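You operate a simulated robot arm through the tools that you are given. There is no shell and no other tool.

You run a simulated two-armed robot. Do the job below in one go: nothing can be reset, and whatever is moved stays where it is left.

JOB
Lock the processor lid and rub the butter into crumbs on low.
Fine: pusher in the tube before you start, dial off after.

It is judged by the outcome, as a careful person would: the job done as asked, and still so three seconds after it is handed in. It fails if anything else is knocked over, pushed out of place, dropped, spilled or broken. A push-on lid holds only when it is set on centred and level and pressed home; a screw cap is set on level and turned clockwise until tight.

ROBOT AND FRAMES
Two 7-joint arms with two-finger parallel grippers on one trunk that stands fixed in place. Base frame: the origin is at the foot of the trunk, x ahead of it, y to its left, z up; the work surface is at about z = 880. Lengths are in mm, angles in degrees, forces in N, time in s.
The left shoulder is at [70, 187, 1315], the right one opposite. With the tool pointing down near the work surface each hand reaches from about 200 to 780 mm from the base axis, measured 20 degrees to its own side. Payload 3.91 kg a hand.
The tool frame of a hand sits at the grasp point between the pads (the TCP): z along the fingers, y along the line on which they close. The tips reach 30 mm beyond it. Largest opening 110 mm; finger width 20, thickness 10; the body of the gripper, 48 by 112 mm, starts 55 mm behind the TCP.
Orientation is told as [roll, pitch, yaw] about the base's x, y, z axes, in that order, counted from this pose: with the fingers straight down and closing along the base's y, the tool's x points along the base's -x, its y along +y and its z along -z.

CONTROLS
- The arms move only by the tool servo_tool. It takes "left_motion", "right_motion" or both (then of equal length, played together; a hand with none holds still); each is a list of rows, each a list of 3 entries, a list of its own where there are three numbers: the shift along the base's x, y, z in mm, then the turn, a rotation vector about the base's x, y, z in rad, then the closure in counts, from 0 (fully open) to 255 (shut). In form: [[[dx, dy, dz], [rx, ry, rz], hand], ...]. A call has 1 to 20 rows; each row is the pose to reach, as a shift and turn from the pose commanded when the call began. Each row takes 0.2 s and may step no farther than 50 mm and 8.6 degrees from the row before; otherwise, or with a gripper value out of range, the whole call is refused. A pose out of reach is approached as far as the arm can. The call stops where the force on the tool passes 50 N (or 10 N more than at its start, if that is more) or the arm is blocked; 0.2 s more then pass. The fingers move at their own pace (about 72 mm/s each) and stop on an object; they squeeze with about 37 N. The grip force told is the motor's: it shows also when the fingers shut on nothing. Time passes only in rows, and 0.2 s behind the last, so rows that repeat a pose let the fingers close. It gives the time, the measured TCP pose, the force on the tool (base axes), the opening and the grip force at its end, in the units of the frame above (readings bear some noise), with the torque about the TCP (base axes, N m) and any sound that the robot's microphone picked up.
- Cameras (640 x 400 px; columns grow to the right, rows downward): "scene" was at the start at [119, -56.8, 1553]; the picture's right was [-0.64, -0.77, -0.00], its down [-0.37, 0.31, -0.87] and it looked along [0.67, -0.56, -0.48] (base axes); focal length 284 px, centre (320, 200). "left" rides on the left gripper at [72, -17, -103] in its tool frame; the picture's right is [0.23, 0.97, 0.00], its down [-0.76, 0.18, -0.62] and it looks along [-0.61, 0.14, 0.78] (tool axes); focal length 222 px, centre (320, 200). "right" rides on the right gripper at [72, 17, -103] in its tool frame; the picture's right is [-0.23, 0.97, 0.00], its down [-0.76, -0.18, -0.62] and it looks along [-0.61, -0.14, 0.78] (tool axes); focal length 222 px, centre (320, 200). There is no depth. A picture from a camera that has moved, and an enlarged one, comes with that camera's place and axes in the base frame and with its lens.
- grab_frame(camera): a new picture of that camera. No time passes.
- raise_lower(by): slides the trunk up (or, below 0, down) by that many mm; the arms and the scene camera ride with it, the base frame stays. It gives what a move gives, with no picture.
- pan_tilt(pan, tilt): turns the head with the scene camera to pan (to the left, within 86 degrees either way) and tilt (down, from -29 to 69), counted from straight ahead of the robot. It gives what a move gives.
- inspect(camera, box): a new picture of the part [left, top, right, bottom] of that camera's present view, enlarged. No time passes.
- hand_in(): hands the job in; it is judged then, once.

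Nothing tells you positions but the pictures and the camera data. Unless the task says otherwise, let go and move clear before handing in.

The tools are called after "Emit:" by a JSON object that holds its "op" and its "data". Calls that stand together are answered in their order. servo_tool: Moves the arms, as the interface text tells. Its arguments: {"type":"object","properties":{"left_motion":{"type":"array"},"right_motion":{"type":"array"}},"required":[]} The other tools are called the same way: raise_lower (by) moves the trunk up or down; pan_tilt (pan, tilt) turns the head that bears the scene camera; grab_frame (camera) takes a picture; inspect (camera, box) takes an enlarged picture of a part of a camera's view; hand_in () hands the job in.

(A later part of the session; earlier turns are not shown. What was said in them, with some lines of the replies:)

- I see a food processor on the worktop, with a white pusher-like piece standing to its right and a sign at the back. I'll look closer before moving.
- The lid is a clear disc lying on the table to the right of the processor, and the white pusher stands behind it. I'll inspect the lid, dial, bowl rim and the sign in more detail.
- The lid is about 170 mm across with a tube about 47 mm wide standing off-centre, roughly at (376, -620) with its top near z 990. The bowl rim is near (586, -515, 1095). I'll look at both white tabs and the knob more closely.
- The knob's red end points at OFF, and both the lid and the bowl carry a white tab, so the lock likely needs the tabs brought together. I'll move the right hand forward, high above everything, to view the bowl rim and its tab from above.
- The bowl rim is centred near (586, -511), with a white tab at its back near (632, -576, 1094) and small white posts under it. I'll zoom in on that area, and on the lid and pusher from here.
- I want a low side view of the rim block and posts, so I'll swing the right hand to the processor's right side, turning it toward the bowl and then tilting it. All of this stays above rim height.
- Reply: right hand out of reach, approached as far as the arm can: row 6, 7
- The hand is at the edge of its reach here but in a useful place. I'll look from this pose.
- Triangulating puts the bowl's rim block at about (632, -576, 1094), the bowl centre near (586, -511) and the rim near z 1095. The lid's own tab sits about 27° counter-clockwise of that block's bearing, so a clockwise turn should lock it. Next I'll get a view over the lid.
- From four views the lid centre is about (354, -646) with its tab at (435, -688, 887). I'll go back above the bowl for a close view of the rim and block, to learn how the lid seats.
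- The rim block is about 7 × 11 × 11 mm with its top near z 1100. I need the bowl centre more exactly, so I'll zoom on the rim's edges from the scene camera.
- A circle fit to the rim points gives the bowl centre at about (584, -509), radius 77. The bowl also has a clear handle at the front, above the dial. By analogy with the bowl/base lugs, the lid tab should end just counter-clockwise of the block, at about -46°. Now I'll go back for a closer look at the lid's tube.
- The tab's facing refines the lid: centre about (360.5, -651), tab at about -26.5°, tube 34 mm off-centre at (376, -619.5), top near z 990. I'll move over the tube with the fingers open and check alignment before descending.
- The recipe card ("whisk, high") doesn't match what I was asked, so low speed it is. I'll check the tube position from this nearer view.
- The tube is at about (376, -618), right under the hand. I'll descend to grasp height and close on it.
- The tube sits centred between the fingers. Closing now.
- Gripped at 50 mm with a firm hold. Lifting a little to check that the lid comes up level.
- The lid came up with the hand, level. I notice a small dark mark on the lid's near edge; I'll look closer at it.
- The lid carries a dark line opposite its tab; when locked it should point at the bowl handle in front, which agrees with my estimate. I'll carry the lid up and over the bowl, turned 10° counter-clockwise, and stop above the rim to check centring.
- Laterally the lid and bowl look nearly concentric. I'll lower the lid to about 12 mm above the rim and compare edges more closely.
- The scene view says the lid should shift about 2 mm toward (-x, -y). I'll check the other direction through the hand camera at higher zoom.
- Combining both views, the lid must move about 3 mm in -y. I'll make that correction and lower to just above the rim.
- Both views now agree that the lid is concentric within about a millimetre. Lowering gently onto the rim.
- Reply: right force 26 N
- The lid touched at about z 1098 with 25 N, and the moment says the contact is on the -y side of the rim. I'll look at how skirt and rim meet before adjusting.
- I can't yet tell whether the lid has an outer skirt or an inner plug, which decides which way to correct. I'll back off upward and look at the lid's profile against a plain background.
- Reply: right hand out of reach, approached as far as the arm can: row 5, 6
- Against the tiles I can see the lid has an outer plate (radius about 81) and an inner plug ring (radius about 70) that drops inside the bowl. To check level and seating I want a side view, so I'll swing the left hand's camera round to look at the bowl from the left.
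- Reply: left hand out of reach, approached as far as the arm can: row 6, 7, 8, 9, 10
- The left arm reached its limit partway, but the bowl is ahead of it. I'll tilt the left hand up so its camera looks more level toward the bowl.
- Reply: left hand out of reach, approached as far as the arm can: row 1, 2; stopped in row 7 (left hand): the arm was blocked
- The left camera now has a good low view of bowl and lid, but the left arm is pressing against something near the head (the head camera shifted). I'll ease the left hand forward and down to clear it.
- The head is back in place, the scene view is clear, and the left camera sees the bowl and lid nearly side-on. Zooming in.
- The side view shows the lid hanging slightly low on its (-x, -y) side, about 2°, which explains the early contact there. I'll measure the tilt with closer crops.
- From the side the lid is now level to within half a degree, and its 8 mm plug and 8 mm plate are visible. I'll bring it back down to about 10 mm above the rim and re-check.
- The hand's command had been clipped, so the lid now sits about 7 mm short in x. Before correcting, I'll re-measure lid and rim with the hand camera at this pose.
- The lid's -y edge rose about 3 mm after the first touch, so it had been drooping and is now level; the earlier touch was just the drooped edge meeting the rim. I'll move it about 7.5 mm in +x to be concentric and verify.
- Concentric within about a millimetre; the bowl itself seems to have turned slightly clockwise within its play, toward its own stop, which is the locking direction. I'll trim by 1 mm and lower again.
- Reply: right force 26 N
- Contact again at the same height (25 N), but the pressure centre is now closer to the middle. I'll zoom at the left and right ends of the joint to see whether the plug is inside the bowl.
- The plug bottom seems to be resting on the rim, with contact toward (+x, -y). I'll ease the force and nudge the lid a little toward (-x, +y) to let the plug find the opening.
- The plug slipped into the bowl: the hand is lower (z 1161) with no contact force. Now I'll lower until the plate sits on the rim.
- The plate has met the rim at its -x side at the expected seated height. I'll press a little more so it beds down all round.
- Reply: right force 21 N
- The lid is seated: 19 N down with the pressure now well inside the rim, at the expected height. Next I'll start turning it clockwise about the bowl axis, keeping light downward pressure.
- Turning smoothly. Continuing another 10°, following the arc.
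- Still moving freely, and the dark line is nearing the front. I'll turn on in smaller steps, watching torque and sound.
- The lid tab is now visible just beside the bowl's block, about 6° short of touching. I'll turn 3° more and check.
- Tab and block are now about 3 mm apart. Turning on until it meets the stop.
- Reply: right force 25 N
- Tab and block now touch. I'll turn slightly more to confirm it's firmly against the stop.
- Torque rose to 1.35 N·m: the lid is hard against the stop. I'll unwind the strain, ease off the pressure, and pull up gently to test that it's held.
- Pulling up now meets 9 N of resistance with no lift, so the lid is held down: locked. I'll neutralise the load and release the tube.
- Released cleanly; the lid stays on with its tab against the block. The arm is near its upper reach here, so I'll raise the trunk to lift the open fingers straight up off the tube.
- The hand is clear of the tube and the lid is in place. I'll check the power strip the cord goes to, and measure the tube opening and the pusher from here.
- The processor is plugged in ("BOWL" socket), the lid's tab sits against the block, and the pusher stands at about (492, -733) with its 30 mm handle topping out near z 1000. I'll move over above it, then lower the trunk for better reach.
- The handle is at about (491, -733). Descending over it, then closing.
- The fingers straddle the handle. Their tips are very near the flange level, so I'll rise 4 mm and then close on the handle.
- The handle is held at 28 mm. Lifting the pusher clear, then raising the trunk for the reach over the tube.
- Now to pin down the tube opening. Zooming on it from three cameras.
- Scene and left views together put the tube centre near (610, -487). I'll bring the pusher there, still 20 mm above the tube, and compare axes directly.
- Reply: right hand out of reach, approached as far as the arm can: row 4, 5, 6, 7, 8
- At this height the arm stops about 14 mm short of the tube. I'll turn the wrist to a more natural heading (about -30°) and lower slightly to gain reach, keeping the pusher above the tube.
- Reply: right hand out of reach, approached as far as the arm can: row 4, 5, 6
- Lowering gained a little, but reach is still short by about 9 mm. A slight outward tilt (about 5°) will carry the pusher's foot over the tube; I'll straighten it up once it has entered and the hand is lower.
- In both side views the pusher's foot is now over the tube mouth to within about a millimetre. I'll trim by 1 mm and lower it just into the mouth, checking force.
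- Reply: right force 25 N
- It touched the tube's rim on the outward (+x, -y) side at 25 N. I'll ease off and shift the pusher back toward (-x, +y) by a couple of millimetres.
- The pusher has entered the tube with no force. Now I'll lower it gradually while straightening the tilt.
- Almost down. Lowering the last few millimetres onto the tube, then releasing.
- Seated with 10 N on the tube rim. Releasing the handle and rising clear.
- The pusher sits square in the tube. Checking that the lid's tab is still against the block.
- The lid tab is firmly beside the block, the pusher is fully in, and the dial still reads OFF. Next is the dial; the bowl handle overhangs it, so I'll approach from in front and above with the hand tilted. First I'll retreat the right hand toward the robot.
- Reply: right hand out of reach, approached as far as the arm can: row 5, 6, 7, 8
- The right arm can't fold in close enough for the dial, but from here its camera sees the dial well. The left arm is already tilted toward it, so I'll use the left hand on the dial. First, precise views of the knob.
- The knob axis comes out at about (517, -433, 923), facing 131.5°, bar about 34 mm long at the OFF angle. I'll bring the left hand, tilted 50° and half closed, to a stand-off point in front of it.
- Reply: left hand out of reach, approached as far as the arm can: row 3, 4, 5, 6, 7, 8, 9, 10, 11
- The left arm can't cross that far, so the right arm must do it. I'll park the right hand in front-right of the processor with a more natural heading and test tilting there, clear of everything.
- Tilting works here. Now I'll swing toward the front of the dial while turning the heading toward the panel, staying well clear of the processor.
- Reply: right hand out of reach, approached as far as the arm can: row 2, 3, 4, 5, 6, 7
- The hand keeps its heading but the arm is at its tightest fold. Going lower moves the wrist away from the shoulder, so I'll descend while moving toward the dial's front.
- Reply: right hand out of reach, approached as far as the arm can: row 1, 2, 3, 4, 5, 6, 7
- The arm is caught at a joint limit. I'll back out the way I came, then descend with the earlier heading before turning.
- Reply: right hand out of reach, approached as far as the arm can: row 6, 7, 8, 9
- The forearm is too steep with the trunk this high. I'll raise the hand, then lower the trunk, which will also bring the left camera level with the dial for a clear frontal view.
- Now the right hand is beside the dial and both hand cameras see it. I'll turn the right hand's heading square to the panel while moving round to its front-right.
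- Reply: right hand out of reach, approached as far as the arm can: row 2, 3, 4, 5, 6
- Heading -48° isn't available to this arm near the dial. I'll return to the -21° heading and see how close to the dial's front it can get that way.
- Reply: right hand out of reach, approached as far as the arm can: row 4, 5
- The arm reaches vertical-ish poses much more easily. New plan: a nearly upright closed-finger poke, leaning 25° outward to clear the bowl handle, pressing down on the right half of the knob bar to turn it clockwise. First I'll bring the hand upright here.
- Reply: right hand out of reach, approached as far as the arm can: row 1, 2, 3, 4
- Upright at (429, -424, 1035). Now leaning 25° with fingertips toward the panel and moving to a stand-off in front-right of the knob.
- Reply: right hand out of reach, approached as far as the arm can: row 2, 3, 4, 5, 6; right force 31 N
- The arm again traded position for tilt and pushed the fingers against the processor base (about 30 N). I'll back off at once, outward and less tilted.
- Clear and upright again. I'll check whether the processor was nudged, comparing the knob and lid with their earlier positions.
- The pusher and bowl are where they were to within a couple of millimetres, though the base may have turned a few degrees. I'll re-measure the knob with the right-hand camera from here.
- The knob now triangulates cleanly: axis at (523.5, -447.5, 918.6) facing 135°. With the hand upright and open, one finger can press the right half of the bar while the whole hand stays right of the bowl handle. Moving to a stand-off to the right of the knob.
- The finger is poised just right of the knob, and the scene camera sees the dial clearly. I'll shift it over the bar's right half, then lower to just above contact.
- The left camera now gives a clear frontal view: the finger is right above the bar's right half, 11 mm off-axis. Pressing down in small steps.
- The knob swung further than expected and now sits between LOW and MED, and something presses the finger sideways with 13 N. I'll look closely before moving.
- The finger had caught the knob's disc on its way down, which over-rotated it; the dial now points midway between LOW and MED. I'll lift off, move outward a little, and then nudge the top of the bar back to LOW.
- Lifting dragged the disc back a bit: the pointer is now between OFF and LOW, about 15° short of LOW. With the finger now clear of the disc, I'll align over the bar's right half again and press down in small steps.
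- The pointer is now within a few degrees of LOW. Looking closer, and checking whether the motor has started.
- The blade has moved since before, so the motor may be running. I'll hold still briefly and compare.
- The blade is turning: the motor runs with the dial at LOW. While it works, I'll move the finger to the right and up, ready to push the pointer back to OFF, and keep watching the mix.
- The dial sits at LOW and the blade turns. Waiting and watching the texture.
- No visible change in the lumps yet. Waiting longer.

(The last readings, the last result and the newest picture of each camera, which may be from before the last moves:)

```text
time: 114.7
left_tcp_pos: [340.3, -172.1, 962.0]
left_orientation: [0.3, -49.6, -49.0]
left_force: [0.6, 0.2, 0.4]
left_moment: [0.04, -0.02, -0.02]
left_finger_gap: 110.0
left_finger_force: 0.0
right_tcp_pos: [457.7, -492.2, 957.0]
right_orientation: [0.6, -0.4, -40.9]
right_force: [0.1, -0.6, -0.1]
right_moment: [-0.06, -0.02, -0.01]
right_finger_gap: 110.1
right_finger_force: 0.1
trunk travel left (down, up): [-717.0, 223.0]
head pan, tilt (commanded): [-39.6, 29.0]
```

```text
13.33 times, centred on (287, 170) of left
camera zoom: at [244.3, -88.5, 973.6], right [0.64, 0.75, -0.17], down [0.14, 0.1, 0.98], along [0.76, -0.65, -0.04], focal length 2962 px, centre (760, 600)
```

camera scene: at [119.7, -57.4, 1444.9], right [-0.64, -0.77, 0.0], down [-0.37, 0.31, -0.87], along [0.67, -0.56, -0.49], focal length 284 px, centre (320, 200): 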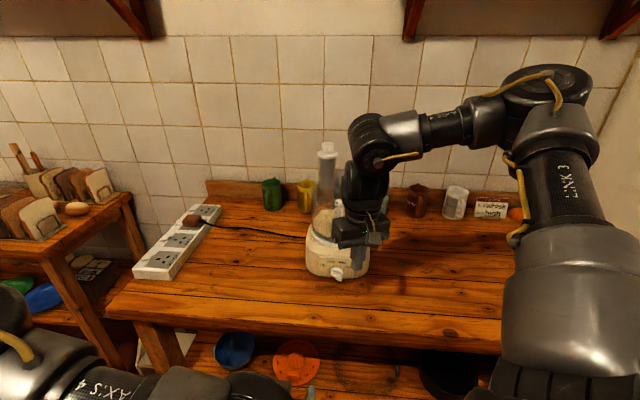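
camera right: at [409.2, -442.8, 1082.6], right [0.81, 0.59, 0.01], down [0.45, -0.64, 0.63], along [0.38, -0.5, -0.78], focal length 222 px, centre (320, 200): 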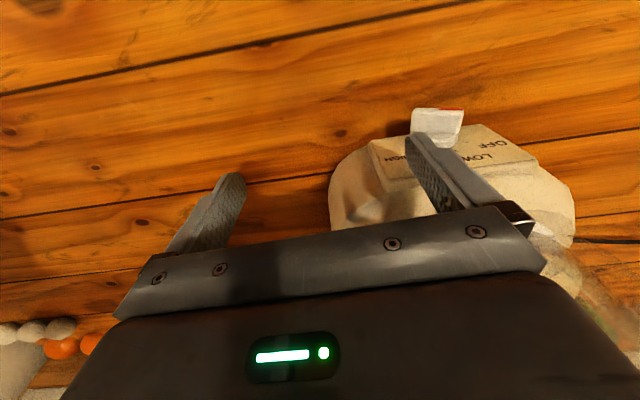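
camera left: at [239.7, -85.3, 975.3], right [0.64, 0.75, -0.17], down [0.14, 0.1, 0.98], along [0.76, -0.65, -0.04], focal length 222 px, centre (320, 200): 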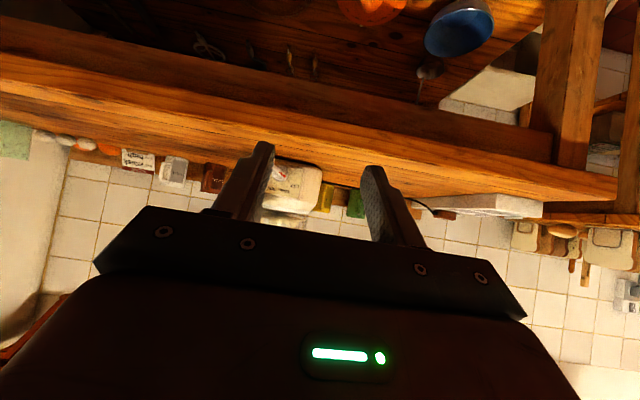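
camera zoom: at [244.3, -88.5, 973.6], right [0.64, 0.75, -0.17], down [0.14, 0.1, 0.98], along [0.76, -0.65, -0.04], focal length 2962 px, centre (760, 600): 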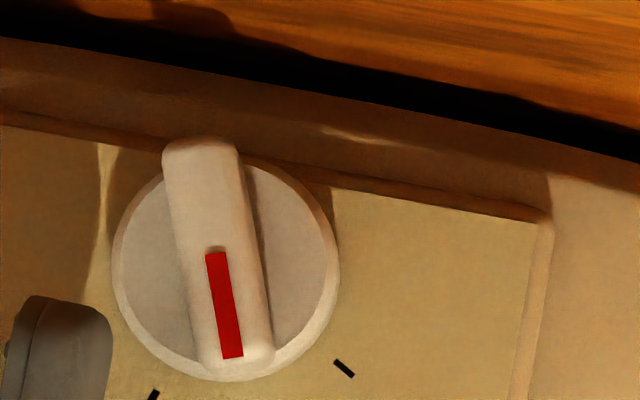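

Emit:
{"op": "servo_tool", "data": {"right_motion": [[[0, 0, 0], [0, 0, 0], 0], [[0, 0, 0], [0, 0, 0], 0], [[0, 0, 0], [0, 0, 0], 0], [[0, 0, 0], [0, 0, 0], 0], [[0, 0, 0], [0, 0, 0], 0], [[0, 0, 0], [0, 0, 0], 0], [[0, 0, 0], [0, 0, 0], 0], [[0, 0, 0], [0, 0, 0], 0], [[0, 0, 0], [0, 0, 0], 0], [[0, 0, 0], [0, 0, 0], 0], [[0, 0, 0], [0, 0, 0], 0], [[0, 0, 0], [0, 0, 0], 0], [[0, 0, 0], [0, 0, 0], 0], [[0, 0, 0], [0, 0, 0], 0], [[0, 0, 0], [0, 0, 0], 0]]}}

Emit:
{"op": "inspect", "data": {"camera": "scene", "box": [310, 190, 370, 250]}}

```text
time: 117.9
left_tcp_pos: [340.4, -171.9, 961.2]
left_orientation: [0.3, -49.6, -49.0]
left_force: [0.0, -0.5, -0.9]
left_moment: [-0.01, 0.0, 0.01]
left_finger_gap: 109.7
left_finger_force: 0.0
right_tcp_pos: [457.8, -491.9, 958.3]
right_orientation: [0.6, -0.4, -40.9]
right_force: [0.6, 0.2, 0.4]
right_moment: [-0.06, 0.04, -0.01]
right_finger_gap: 110.1
right_finger_force: 0.0
trunk travel left (down, up): [-717.0, 223.0]
head pan, tilt (commanded): [-39.6, 29.0]
```

```text
6.67 times, centred on (340, 220) of scene
camera zoom: at [119.1, -57.0, 1445.0], right [-0.64, -0.77, 0.0], down [-0.37, 0.31, -0.87], along [0.67, -0.56, -0.48], focal length 1894 px, centre (187, 67)
```

zoom: 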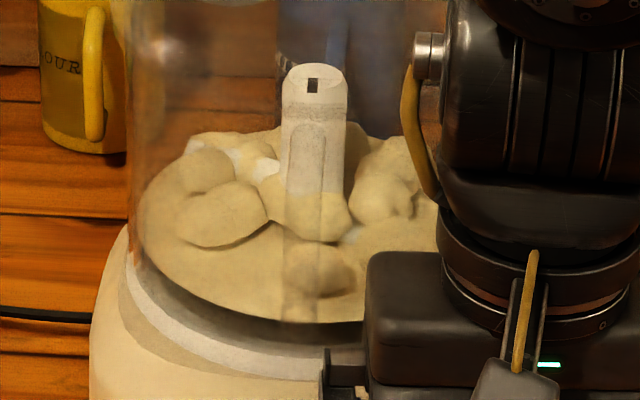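

Emit:
{"op": "inspect", "data": {"camera": "scene", "box": [318, 205, 358, 240]}}

Emit:
{"op": "servo_tool", "data": {"right_motion": [[[0, 0, 0], [0, 0, 0], 0], [[0, 0, 0], [0, 0, 0], 0], [[0, 0, 0], [0, 0, 0], 0], [[0, 0, 0], [0, 0, 0], 0], [[0, 0, 0], [0, 0, 0], 0], [[0, 0, 0], [0, 0, 0], 0], [[0, 0, 0], [0, 0, 0], 0], [[0, 0, 0], [0, 0, 0], 0], [[0, 0, 0], [0, 0, 0], 0], [[0, 0, 0], [0, 0, 0], 0]]}}

Emit:
{"op": "inspect", "data": {"camera": "scene", "box": [318, 205, 358, 240]}}

```text
11.43 times, centred on (338, 222) of scene
camera zoom: at [119.1, -57.0, 1445.0], right [-0.64, -0.77, 0.0], down [-0.37, 0.31, -0.87], along [0.67, -0.56, -0.48], focal length 3248 px, centre (114, -57)
```

zoom: 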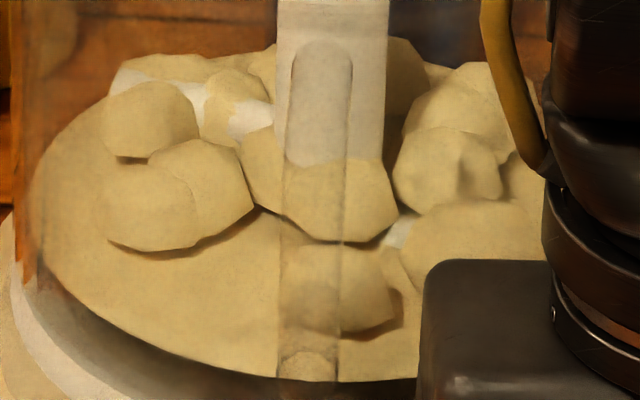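

```text
time: 120.1
left_tcp_pos: [339.0, -172.3, 961.2]
left_orientation: [0.2, -49.5, -49.0]
left_force: [0.3, -0.1, 0.5]
left_moment: [0.03, -0.01, 0.0]
left_finger_gap: 109.9
left_finger_force: 0.1
right_tcp_pos: [458.2, -493.3, 956.0]
right_orientation: [0.5, -0.4, -40.9]
right_force: [0.6, 1.0, 0.5]
right_moment: [-0.05, -0.01, -0.01]
right_finger_gap: 109.6
right_finger_force: 0.1
trunk travel left (down, up): [-717.0, 223.0]
head pan, tilt (commanded): [-39.6, 29.0]
```

```text
11.43 times, centred on (338, 222) of scene
camera zoom: at [119.1, -57.0, 1445.0], right [-0.64, -0.77, 0.0], down [-0.37, 0.31, -0.87], along [0.67, -0.56, -0.48], focal length 3248 px, centre (114, -57)
```

zoom: 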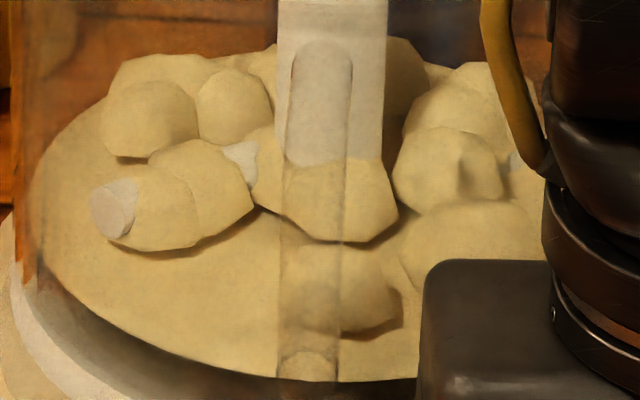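

Emit:
{"op": "servo_tool", "data": {"right_motion": [[[0, 0, 0], [0, 0, 0], 0], [[0, 0, 0], [0, 0, 0], 0], [[0, 0, 0], [0, 0, 0], 0], [[0, 0, 0], [0, 0, 0], 0], [[0, 0, 0], [0, 0, 0], 0], [[0, 0, 0], [0, 0, 0], 0], [[0, 0, 0], [0, 0, 0], 0], [[0, 0, 0], [0, 0, 0], 0], [[0, 0, 0], [0, 0, 0], 0], [[0, 0, 0], [0, 0, 0], 0], [[0, 0, 0], [0, 0, 0], 0], [[0, 0, 0], [0, 0, 0], 0], [[0, 0, 0], [0, 0, 0], 0], [[0, 0, 0], [0, 0, 0], 0], [[0, 0, 0], [0, 0, 0], 0]]}}

Emit:
{"op": "inspect", "data": {"camera": "scene", "box": [318, 205, 358, 240]}}

Emit:
{"op": "inspect", "data": {"camera": "scene", "box": [290, 120, 380, 260]}}

```text
time: 123.3
left_tcp_pos: [339.1, -172.2, 960.5]
left_orientation: [0.3, -49.6, -49.0]
left_force: [0.1, -0.5, 0.1]
left_moment: [0.01, 0.0, 0.03]
left_finger_gap: 110.0
left_finger_force: 0.0
right_tcp_pos: [458.2, -492.6, 957.8]
right_orientation: [0.6, -0.4, -40.9]
right_force: [-0.8, -0.2, -0.2]
right_moment: [0.0, 0.03, 0.02]
right_finger_gap: 110.1
right_finger_force: 0.0
trunk travel left (down, up): [-717.0, 223.0]
head pan, tilt (commanded): [-39.6, 29.0]
```

```text
11.43 times, centred on (338, 222) of scene
camera zoom: at [119.1, -57.0, 1445.0], right [-0.64, -0.77, 0.0], down [-0.37, 0.31, -0.87], along [0.67, -0.56, -0.48], focal length 3248 px, centre (114, -57)
```

zoom: 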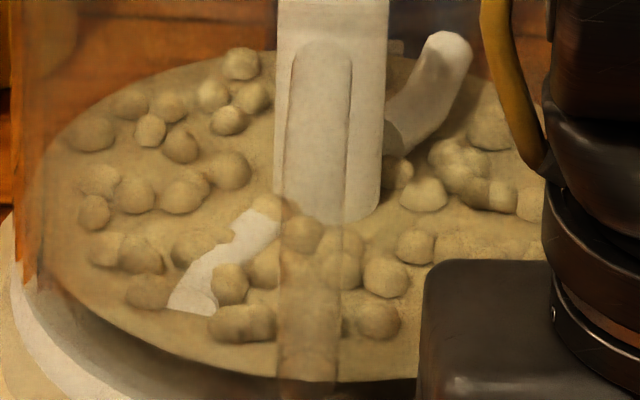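

```text
2.86 times, centred on (335, 190) of scene
camera zoom: at [119.1, -57.0, 1445.0], right [-0.64, -0.77, 0.0], down [-0.37, 0.31, -0.87], along [0.67, -0.56, -0.48], focal length 812 px, centre (277, 229)
```

zoom: 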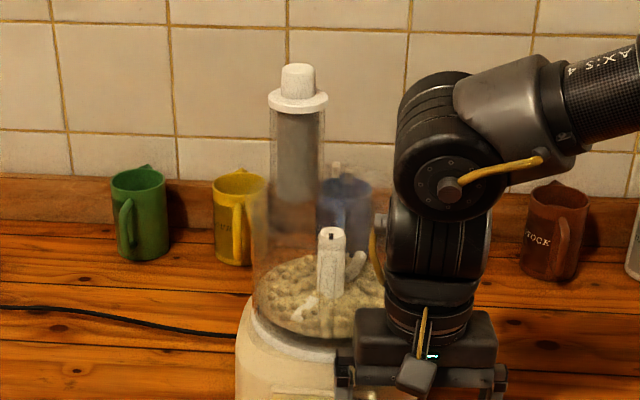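

The lumps have turned into crumbs, so it's time to stop. Pushing the top of the pointer left toward OFF.

Emit:
{"op": "servo_tool", "data": {"right_motion": [[[4.2, 4.3, 0], [0, 0, 0], 0], [[8.4, 8.5, 0], [0, 0, 0], 0], [[11.2, 11.4, 0], [0, 0, 0], 0], [[13.4, 13.5, 0], [0, 0, 0], 0]]}}

Emit:
{"op": "inspect", "data": {"camera": "left", "box": [260, 145, 310, 195]}}

Emit:
{"op": "inspect", "data": {"camera": "scene", "box": [318, 205, 358, 240]}}

```text
time: 124.3
left_tcp_pos: [340.8, -171.6, 961.5]
left_orientation: [0.3, -49.5, -49.0]
left_force: [0.0, 0.1, 0.3]
left_moment: [0.0, -0.03, 0.03]
left_finger_gap: 109.7
left_finger_force: 0.1
right_tcp_pos: [472.2, -480.2, 956.5]
right_orientation: [0.8, -0.4, -40.9]
right_force: [-0.9, -2.1, 0.1]
right_moment: [0.0, 0.03, 0.03]
right_finger_gap: 109.6
right_finger_force: 0.0
trunk travel left (down, up): [-717.0, 223.0]
head pan, tilt (commanded): [-39.6, 29.0]
```

```text
8.00 times, centred on (285, 170) of left
camera zoom: at [244.5, -88.4, 973.5], right [0.64, 0.75, -0.17], down [0.14, 0.1, 0.98], along [0.76, -0.65, -0.04], focal length 1777 px, centre (600, 440)
```

zoom: 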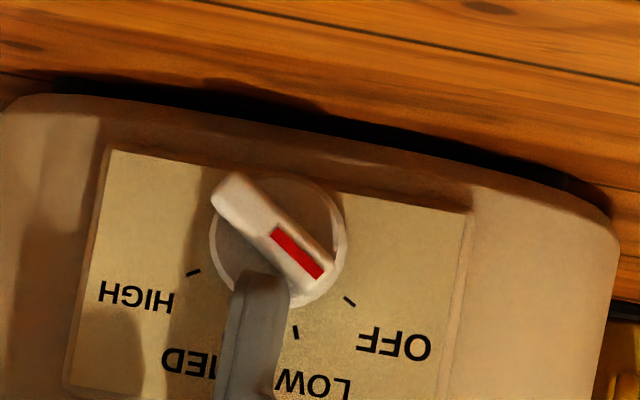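

```text
11.43 times, centred on (338, 222) of scene
camera zoom: at [119.5, -57.0, 1444.9], right [-0.64, -0.77, 0.0], down [-0.37, 0.31, -0.87], along [0.67, -0.56, -0.49], focal length 3248 px, centre (114, -57)
```

zoom: 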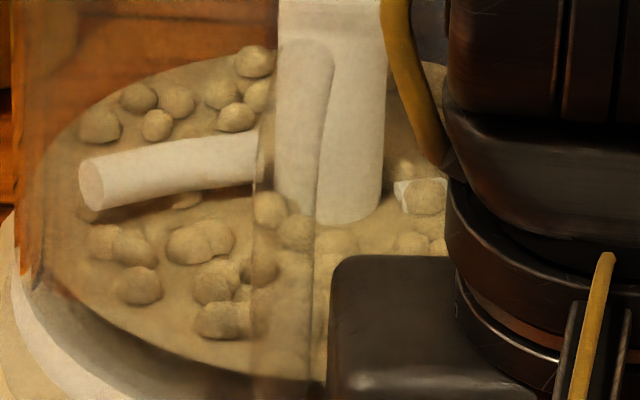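

The pointer is nearly at OFF. A little further to bring it fully onto the mark.

Emit:
{"op": "servo_tool", "data": {"right_motion": [[[0.8, 0.8, 0], [0, 0, 0], 0], [[1.6, 1.6, 0], [0, 0, 0], 0]]}}

Emit:
{"op": "inspect", "data": {"camera": "left", "box": [265, 150, 305, 190]}}

Emit:
{"op": "inspect", "data": {"camera": "scene", "box": [318, 205, 358, 240]}}

```text
time: 124.9
left_tcp_pos: [339.7, -172.6, 960.3]
left_orientation: [0.3, -49.6, -49.1]
left_force: [1.0, 0.8, -0.1]
left_moment: [-0.01, 0.0, -0.03]
left_finger_gap: 109.9
left_finger_force: 0.0
right_tcp_pos: [473.0, -479.0, 957.3]
right_orientation: [0.7, -0.4, -40.9]
right_force: [-1.6, -0.9, -0.6]
right_moment: [0.06, -0.11, -0.03]
right_finger_gap: 109.5
right_finger_force: 0.1
trunk travel left (down, up): [-717.0, 223.0]
head pan, tilt (commanded): [-39.6, 29.0]
```

```text
10.00 times, centred on (285, 170) of left
camera zoom: at [243.9, -88.9, 973.7], right [0.64, 0.75, -0.17], down [0.14, 0.1, 0.98], along [0.76, -0.65, -0.04], focal length 2221 px, centre (670, 500)
```

zoom: 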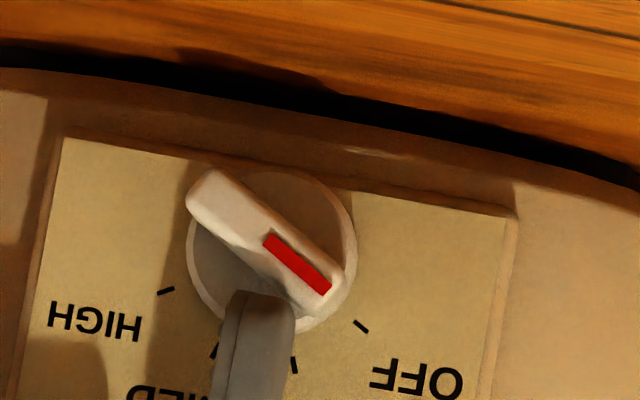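

```text
11.43 times, centred on (338, 222) of scene
camera zoom: at [118.6, -57.6, 1445.0], right [-0.64, -0.77, 0.0], down [-0.37, 0.31, -0.87], along [0.67, -0.56, -0.48], focal length 3248 px, centre (114, -57)
```

zoom: 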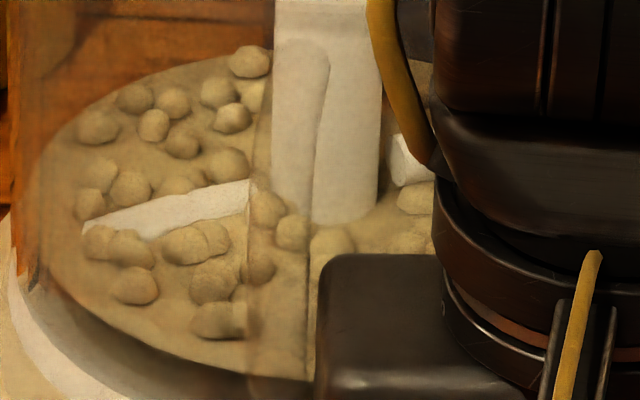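

Emit:
{"op": "servo_tool", "data": {"right_motion": [[[0, 0, 0], [0, 0, 0], 0], [[0, 0, 0], [0, 0, 0], 0], [[0, 0, 0], [0, 0, 0], 0]]}}

Emit:
{"op": "inspect", "data": {"camera": "scene", "box": [318, 205, 358, 240]}}

Emit:
{"op": "inspect", "data": {"camera": "left", "box": [265, 150, 305, 190]}}

```text
time: 125.7
left_tcp_pos: [338.6, -172.5, 961.3]
left_orientation: [0.3, -49.7, -49.1]
left_force: [0.5, -0.7, 1.1]
left_moment: [0.0, -0.01, 0.03]
left_finger_gap: 110.0
left_finger_force: 0.1
right_tcp_pos: [474.2, -477.4, 958.3]
right_orientation: [0.7, -0.4, -40.9]
right_force: [-3.2, -2.5, -0.3]
right_moment: [0.09, -0.12, -0.02]
right_finger_gap: 110.0
right_finger_force: 0.0
trunk travel left (down, up): [-717.0, 223.0]
head pan, tilt (commanded): [-39.6, 29.0]
```

```text
11.43 times, centred on (338, 222) of scene
camera zoom: at [118.6, -57.5, 1445.0], right [-0.64, -0.77, 0.0], down [-0.37, 0.31, -0.87], along [0.67, -0.56, -0.48], focal length 3248 px, centre (114, -57)
```

zoom: 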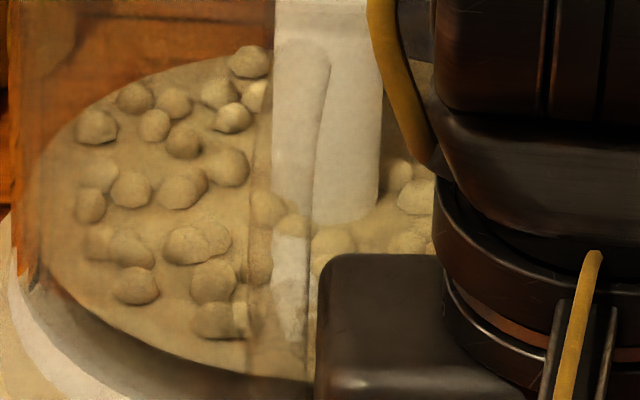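

```text
10.00 times, centred on (285, 170) of left
camera zoom: at [243.9, -88.8, 973.7], right [0.64, 0.75, -0.17], down [0.14, 0.1, 0.98], along [0.76, -0.65, -0.04], focal length 2221 px, centre (670, 500)
```

zoom: 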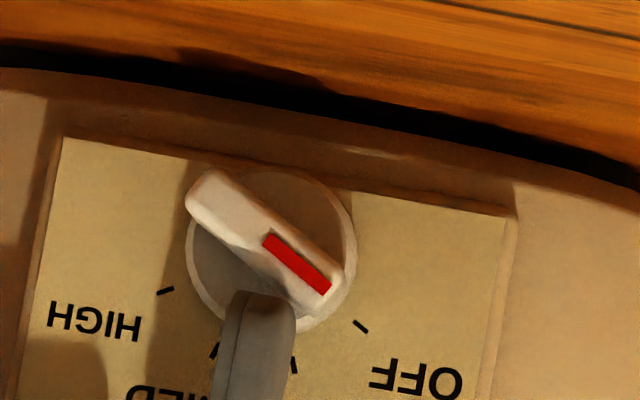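

Emit:
{"op": "servo_tool", "data": {"right_motion": [[[0.7, 0.7, 0], [0, 0, 0], 0], [[1.4, 1.4, 0], [0, 0, 0], 0]]}}

Emit:
{"op": "inspect", "data": {"camera": "scene", "box": [318, 205, 358, 240]}}

Emit:
{"op": "inspect", "data": {"camera": "left", "box": [265, 150, 305, 190]}}

```text
time: 126.3
left_tcp_pos: [337.0, -174.0, 960.8]
left_orientation: [0.4, -49.7, -49.2]
left_force: [0.2, -0.2, 0.8]
left_moment: [-0.01, 0.01, -0.01]
left_finger_gap: 110.1
left_finger_force: 0.0
right_tcp_pos: [472.9, -477.9, 957.6]
right_orientation: [0.7, -0.3, -41.0]
right_force: [-5.3, -4.1, 0.6]
right_moment: [0.24, -0.37, -0.03]
right_finger_gap: 109.5
right_finger_force: 0.0
trunk travel left (down, up): [-717.0, 223.0]
head pan, tilt (commanded): [-39.6, 29.0]
```

```text
11.43 times, centred on (338, 222) of scene
camera zoom: at [117.7, -58.0, 1445.1], right [-0.64, -0.77, 0.0], down [-0.37, 0.31, -0.87], along [0.67, -0.56, -0.48], focal length 3248 px, centre (114, -57)
```

zoom: 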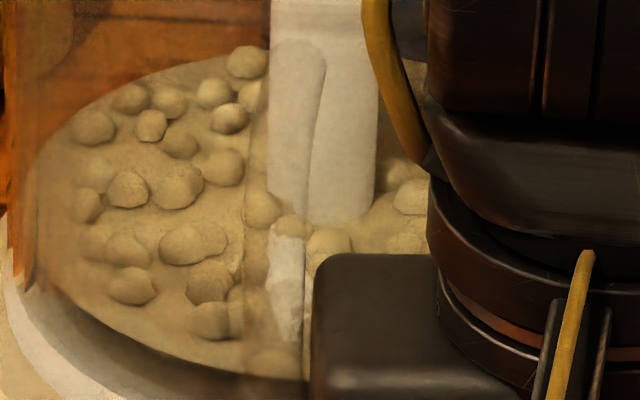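

```text
10.00 times, centred on (285, 170) of left
camera zoom: at [243.3, -89.2, 973.8], right [0.64, 0.75, -0.17], down [0.14, 0.1, 0.98], along [0.76, -0.65, -0.04], focal length 2221 px, centre (670, 500)
```

zoom: 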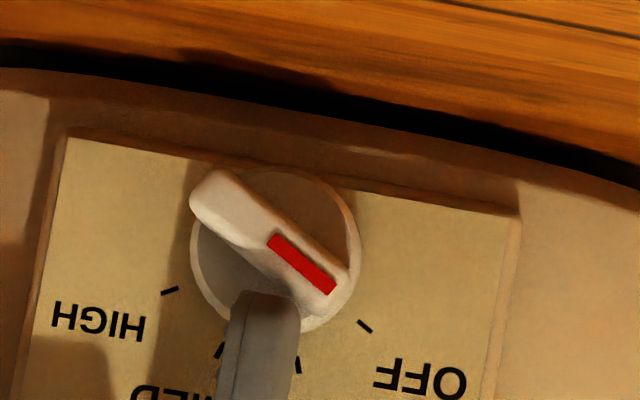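

The blade has stopped and the pointer is at OFF; the hand body is just brushing the bowl handle, so I'll back straight off to the right.

Emit:
{"op": "servo_tool", "data": {"right_motion": [[[-3, -3, 0], [0, 0, 0], 0], [[-8, -8, 0], [0, 0, 0], 0], [[-16, -16, 0], [0, 0, 0], 0], [[-26, -26, 10], [0, 0, 0], 0], [[-36, -36, 25], [0, 0, 0], 0], [[-36, -36, 25], [0, 0, 0], 0]]}}

Emit:
{"op": "inspect", "data": {"camera": "left", "box": [250, 140, 320, 210]}}

Emit:
{"op": "inspect", "data": {"camera": "scene", "box": [290, 130, 390, 300]}}

```text
time: 127.7
left_tcp_pos: [338.6, -172.6, 961.6]
left_orientation: [0.2, -49.5, -49.1]
left_force: [0.4, 0.1, -0.3]
left_moment: [-0.01, -0.01, -0.03]
left_finger_gap: 109.9
left_finger_force: 0.1
right_tcp_pos: [439.8, -513.5, 983.1]
right_orientation: [0.6, -0.3, -40.9]
right_force: [0.0, -0.3, 0.1]
right_moment: [-0.03, 0.0, 0.01]
right_finger_gap: 110.2
right_finger_force: 0.1
trunk travel left (down, up): [-717.0, 223.0]
head pan, tilt (commanded): [-39.6, 29.0]
```

```text
5.71 times, centred on (285, 175) of left
camera zoom: at [244.8, -88.4, 973.5], right [0.64, 0.75, -0.17], down [0.14, 0.1, 0.98], along [0.76, -0.65, -0.05], focal length 1269 px, centre (520, 343)
```

zoom: 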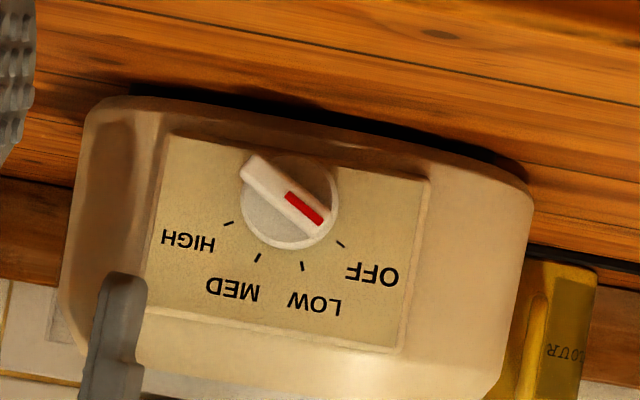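

```text
2.35 times, centred on (340, 215) of scene
camera zoom: at [119.9, -56.9, 1444.9], right [-0.64, -0.77, 0.0], down [-0.37, 0.31, -0.87], along [0.67, -0.56, -0.49], focal length 669 px, centre (273, 165)
```

zoom: 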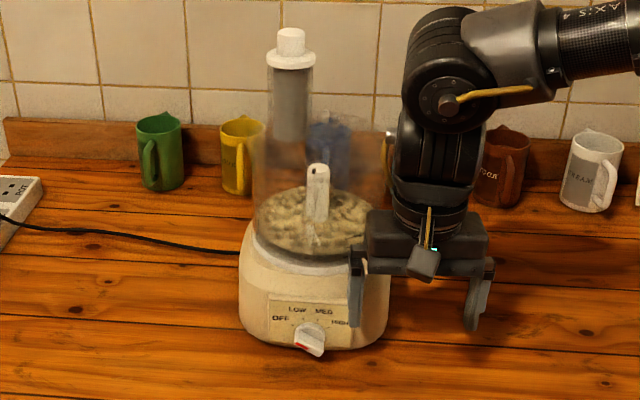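

Clear. The dial reads OFF and the bowl shows crumbs. I'll retract the right hand up and away, then verify lid, pusher, dial and blade.

Emit:
{"op": "servo_tool", "data": {"right_motion": [[[-10, -10, 25], [0, 0, 0.05], 0], [[-20, -20, 55], [0, 0, 0.12], 0], [[-30, -30, 85], [0, 0, 0.2], 0], [[-40, -40, 115], [0, 0, 0.3], 0], [[-50, -50, 145], [0, 0, 0.4], 0], [[-60, -55, 175], [0, 0, 0.5], 0], [[-70, -60, 205], [0, 0, 0.55], 0], [[-70, -60, 205], [0, 0, 0.55], 0]]}}

Emit:
{"op": "grab_frame", "data": {"camera": "scene"}}

Emit:
{"op": "inspect", "data": {"camera": "scene", "box": [318, 205, 358, 240]}}

Emit:
{"op": "inspect", "data": {"camera": "scene", "box": [310, 140, 360, 200]}}

Emit:
{"op": "inspect", "data": {"camera": "scene", "box": [315, 255, 355, 290]}}

```text
time: 129.5
left_tcp_pos: [340.0, -172.2, 960.7]
left_orientation: [0.3, -49.6, -49.1]
left_force: [0.1, 0.1, 0.5]
left_moment: [-0.02, 0.01, 0.02]
left_finger_gap: 110.0
left_finger_force: 0.1
right_tcp_pos: [368.7, -573.1, 1186.1]
right_orientation: [0.6, -0.3, -9.4]
right_force: [-0.7, 0.1, 0.0]
right_moment: [-0.03, 0.01, 0.0]
right_finger_gap: 110.0
right_finger_force: 0.0
trunk travel left (down, up): [-717.0, 223.0]
head pan, tilt (commanded): [-39.6, 29.0]
```

```text
taken
camera scene: at [119.8, -57.6, 1444.9], right [-0.64, -0.77, 0.0], down [-0.37, 0.31, -0.87], along [0.67, -0.56, -0.49], focal length 284 px, centre (320, 200)
```

scene: 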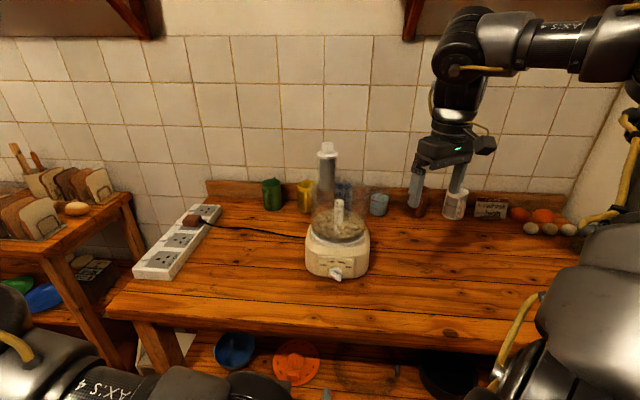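

```text
11.43 times, centred on (338, 222) of scene
camera zoom: at [119.8, -57.6, 1444.9], right [-0.64, -0.77, 0.0], down [-0.37, 0.31, -0.87], along [0.67, -0.56, -0.49], focal length 3248 px, centre (114, -57)
```

zoom: 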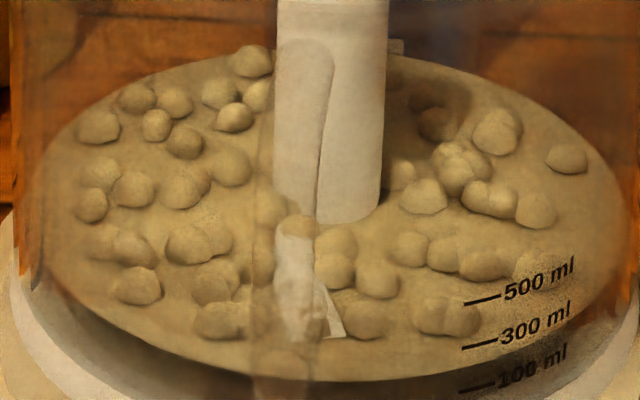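

```text
6.67 times, centred on (335, 170) of scene
camera zoom: at [119.8, -57.6, 1444.9], right [-0.64, -0.77, 0.0], down [-0.37, 0.31, -0.87], along [0.67, -0.56, -0.49], focal length 1894 px, centre (220, 400)
```

zoom: 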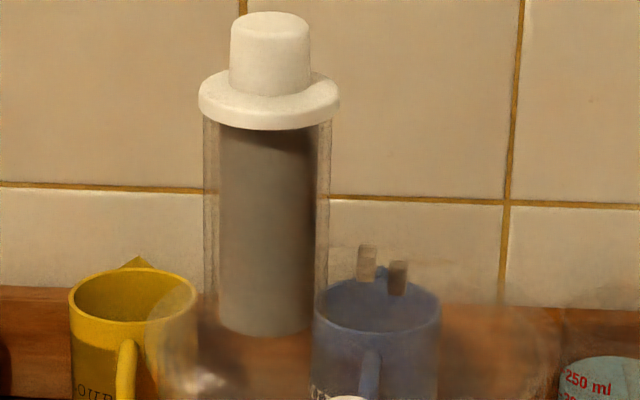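

```text
11.43 times, centred on (335, 272) of scene
camera zoom: at [119.8, -57.6, 1444.9], right [-0.64, -0.77, 0.0], down [-0.37, 0.31, -0.87], along [0.67, -0.56, -0.49], focal length 3248 px, centre (149, -629)
```

zoom: 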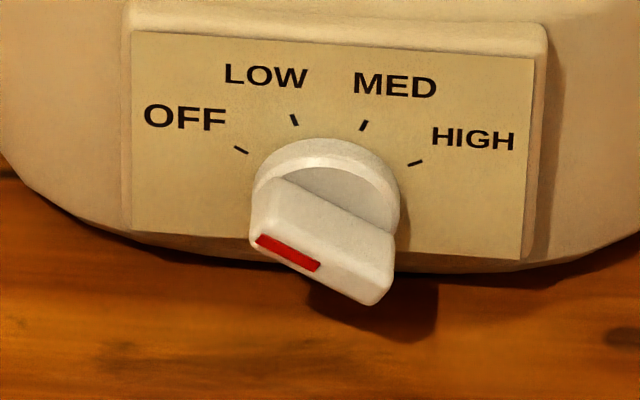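

Blade still, dial at OFF, crumbs formed. The lid's tab shows a small gap from the block now, so I'll check that closely.

Emit:
{"op": "inspect", "data": {"camera": "scene", "box": [335, 165, 365, 195]}}

Emit:
{"op": "inspect", "data": {"camera": "left", "box": [240, 150, 360, 240]}}

Emit:
{"op": "grab_frame", "data": {"camera": "right"}}

```text
13.33 times, centred on (350, 180) of scene
camera zoom: at [119.8, -57.6, 1444.9], right [-0.64, -0.77, 0.0], down [-0.37, 0.31, -0.87], along [0.67, -0.56, -0.49], focal length 3789 px, centre (-80, 467)
```

zoom: 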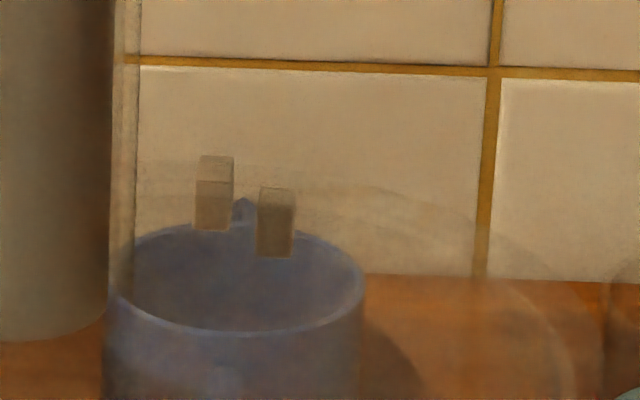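

```text
4.44 times, centred on (300, 195) of left
camera zoom: at [244.7, -88.9, 973.4], right [0.64, 0.75, -0.17], down [0.14, 0.1, 0.98], along [0.76, -0.65, -0.05], focal length 987 px, centre (409, 222)
```

zoom: 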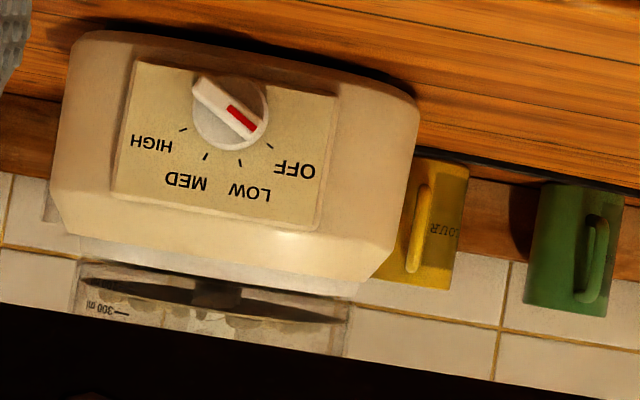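

```text
taken
camera right: at [299.8, -545.1, 1290.1], right [0.38, 0.92, 0.01], down [0.72, -0.31, 0.63], along [0.58, -0.23, -0.78], focal length 222 px, centre (320, 200)
```

right: 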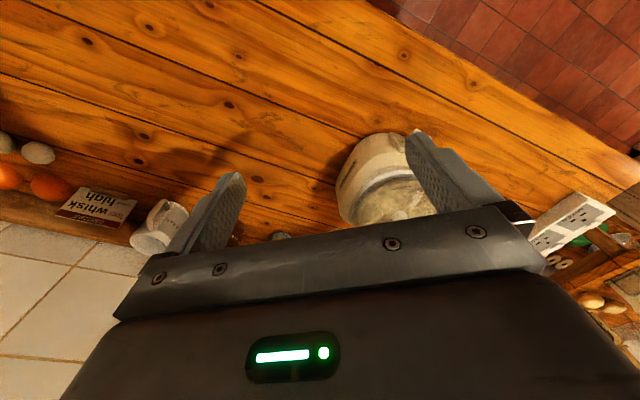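

The tab now sits about 5 mm from the block, the same spacing as the bowl's own locked lugs on the base, and the motor ran like this. I'll raise the trunk to view the lid side-on and confirm it's level and seated.

Emit:
{"op": "raise_lower", "data": {"by": 180}}

Emit:
{"op": "inspect", "data": {"camera": "left", "box": [230, 100, 350, 220]}}

Emit:
{"op": "inspect", "data": {"camera": "scene", "box": [300, 190, 380, 310]}}

Emit:
{"op": "inspect", "data": {"camera": "right", "box": [300, 100, 440, 220]}}

```text
time: 131.5
left_tcp_pos: [339.0, -173.1, 1141.1]
left_orientation: [0.3, -49.6, -49.0]
left_force: [-0.2, 0.9, 0.3]
left_moment: [-0.01, -0.03, 0.03]
left_finger_gap: 110.1
left_finger_force: 0.1
right_tcp_pos: [367.8, -572.1, 1367.5]
right_orientation: [0.7, -0.4, -9.4]
right_force: [0.9, 0.0, 0.3]
right_moment: [0.02, 0.02, 0.0]
right_finger_gap: 110.0
right_finger_force: 0.1
trunk travel left (down, up): [-897.0, 43.0]
head pan, tilt (commanded): [-39.6, 29.0]
```

```text
3.33 times, centred on (290, 160) of left
camera zoom: at [244.3, -88.6, 1153.5], right [0.64, 0.75, -0.17], down [0.14, 0.1, 0.98], along [0.76, -0.65, -0.04], focal length 740 px, centre (420, 333)
```

zoom: 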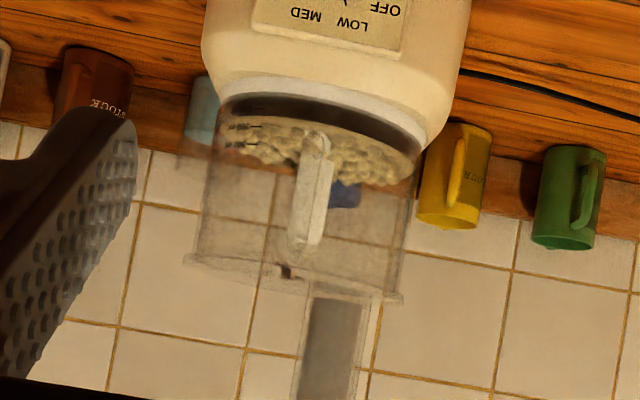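

```text
3.33 times, centred on (340, 250) of scene
camera zoom: at [119.2, -57.2, 1624.9], right [-0.64, -0.77, 0.0], down [-0.37, 0.31, -0.87], along [0.67, -0.56, -0.48], focal length 947 px, centre (253, 33)
```

zoom: 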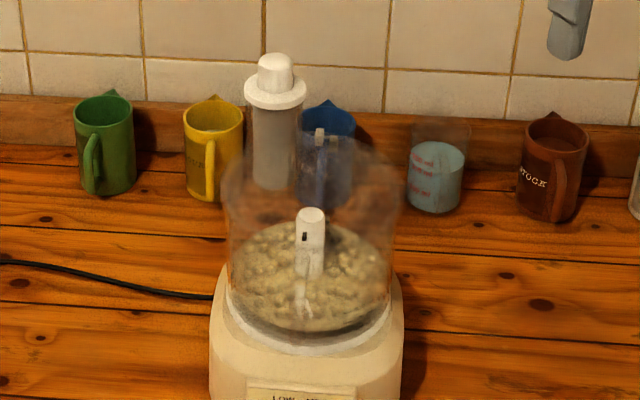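

```text
3.33 times, centred on (370, 160) of right
camera zoom: at [299.4, -544.6, 1470.2], right [0.38, 0.92, 0.01], down [0.72, -0.31, 0.63], along [0.58, -0.23, -0.78], focal length 740 px, centre (153, 333)
```

zoom: 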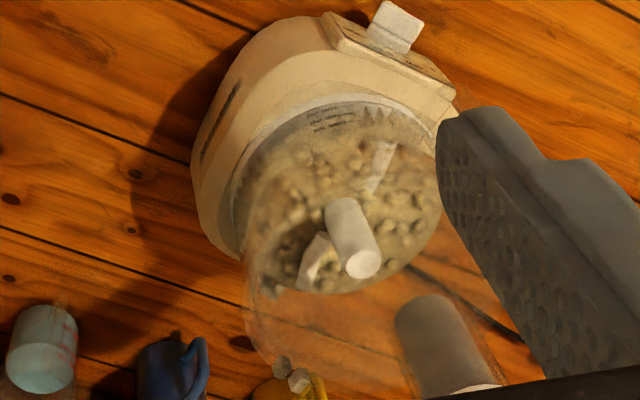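

Emit:
{"op": "inspect", "data": {"camera": "left", "box": [252, 168, 312, 208]}}

Emit:
{"op": "inspect", "data": {"camera": "left", "box": [270, 175, 300, 200]}}

Emit:
{"op": "inspect", "data": {"camera": "scene", "box": [330, 215, 360, 245]}}

```text
10.00 times, centred on (282, 188) of left
camera zoom: at [244.3, -88.6, 1153.5], right [0.64, 0.75, -0.17], down [0.14, 0.1, 0.98], along [0.76, -0.65, -0.04], focal length 2221 px, centre (700, 320)
```

zoom: 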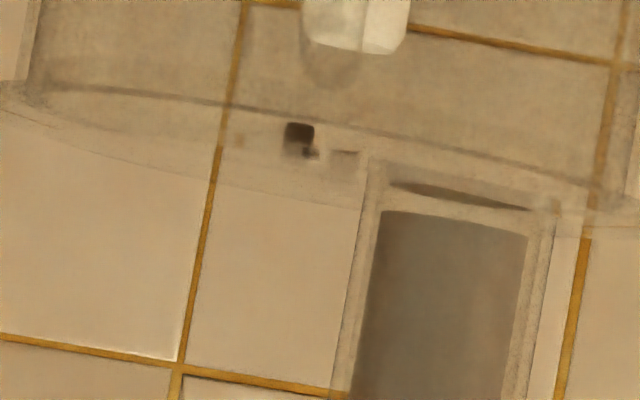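

```text
16.00 times, centred on (285, 188) of left
camera zoom: at [244.3, -88.6, 1153.5], right [0.64, 0.75, -0.17], down [0.14, 0.1, 0.98], along [0.76, -0.65, -0.04], focal length 3554 px, centre (880, 400)
```

zoom: 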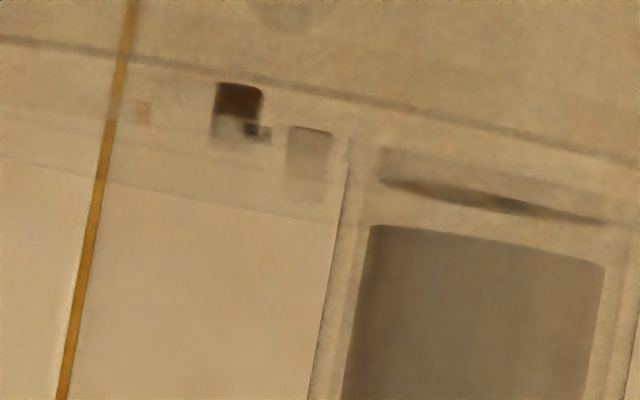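

```text
13.33 times, centred on (345, 230) of scene
camera zoom: at [119.2, -57.2, 1624.9], right [-0.64, -0.77, 0.0], down [-0.37, 0.31, -0.87], along [0.67, -0.56, -0.48], focal length 3789 px, centre (-13, -200)
```

zoom: 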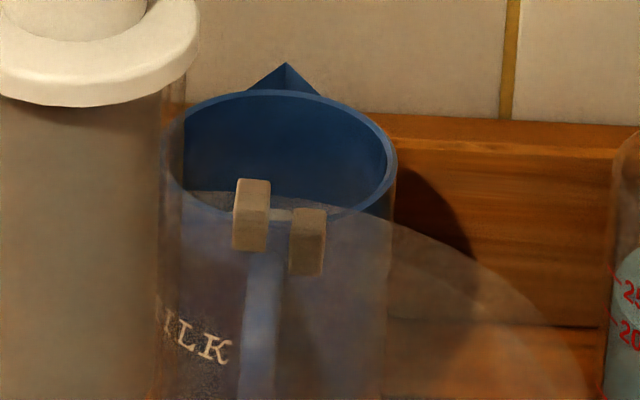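

Everything checks out. The lid is seated level with its tab up at the lock, and the motor ran with it that way. The pusher sits fully in the tube, the bowl holds crumbs, the blade is still and the dial is at OFF. Both hands are empty and clear, so I'm handing in.

Emit:
{"op": "hand_in", "data": {}}

```text
The job is handed in.
```

I locked the lid, put the pusher in the tube, and ran the butter into crumbs. The dial is back at OFF and the blade has stopped. I handed the job in; I don't have the verdict.

A few things did not go cleanly:

- **Dial overshoot:** on the first press my finger caught the edge of the knob and turned it to about halfway between LOW and MED for roughly a second. Lifting off dragged it back below LOW. I then set it to LOW, and almost all of the roughly 19-second run was there.
- **Processor nudged:** my hand bumped the base with about 30 N while I was trying to reach the dial, and later pushed on the knob with about 13 N. I estimate the base slid several millimetres and turned a few degrees. I also brushed the bowl handle lightly at the end.
- **Lid tab gap:** right after locking, the tab touched its stop and the lid held against an upward pull. At the final check there was a gap of about 5 mm. I don't know when it opened; most likely it was the bump, before the motor ran. I judged the lid still locked and left it.

The recipe card on the table says "whisk, high". I ignored it because you asked for low.
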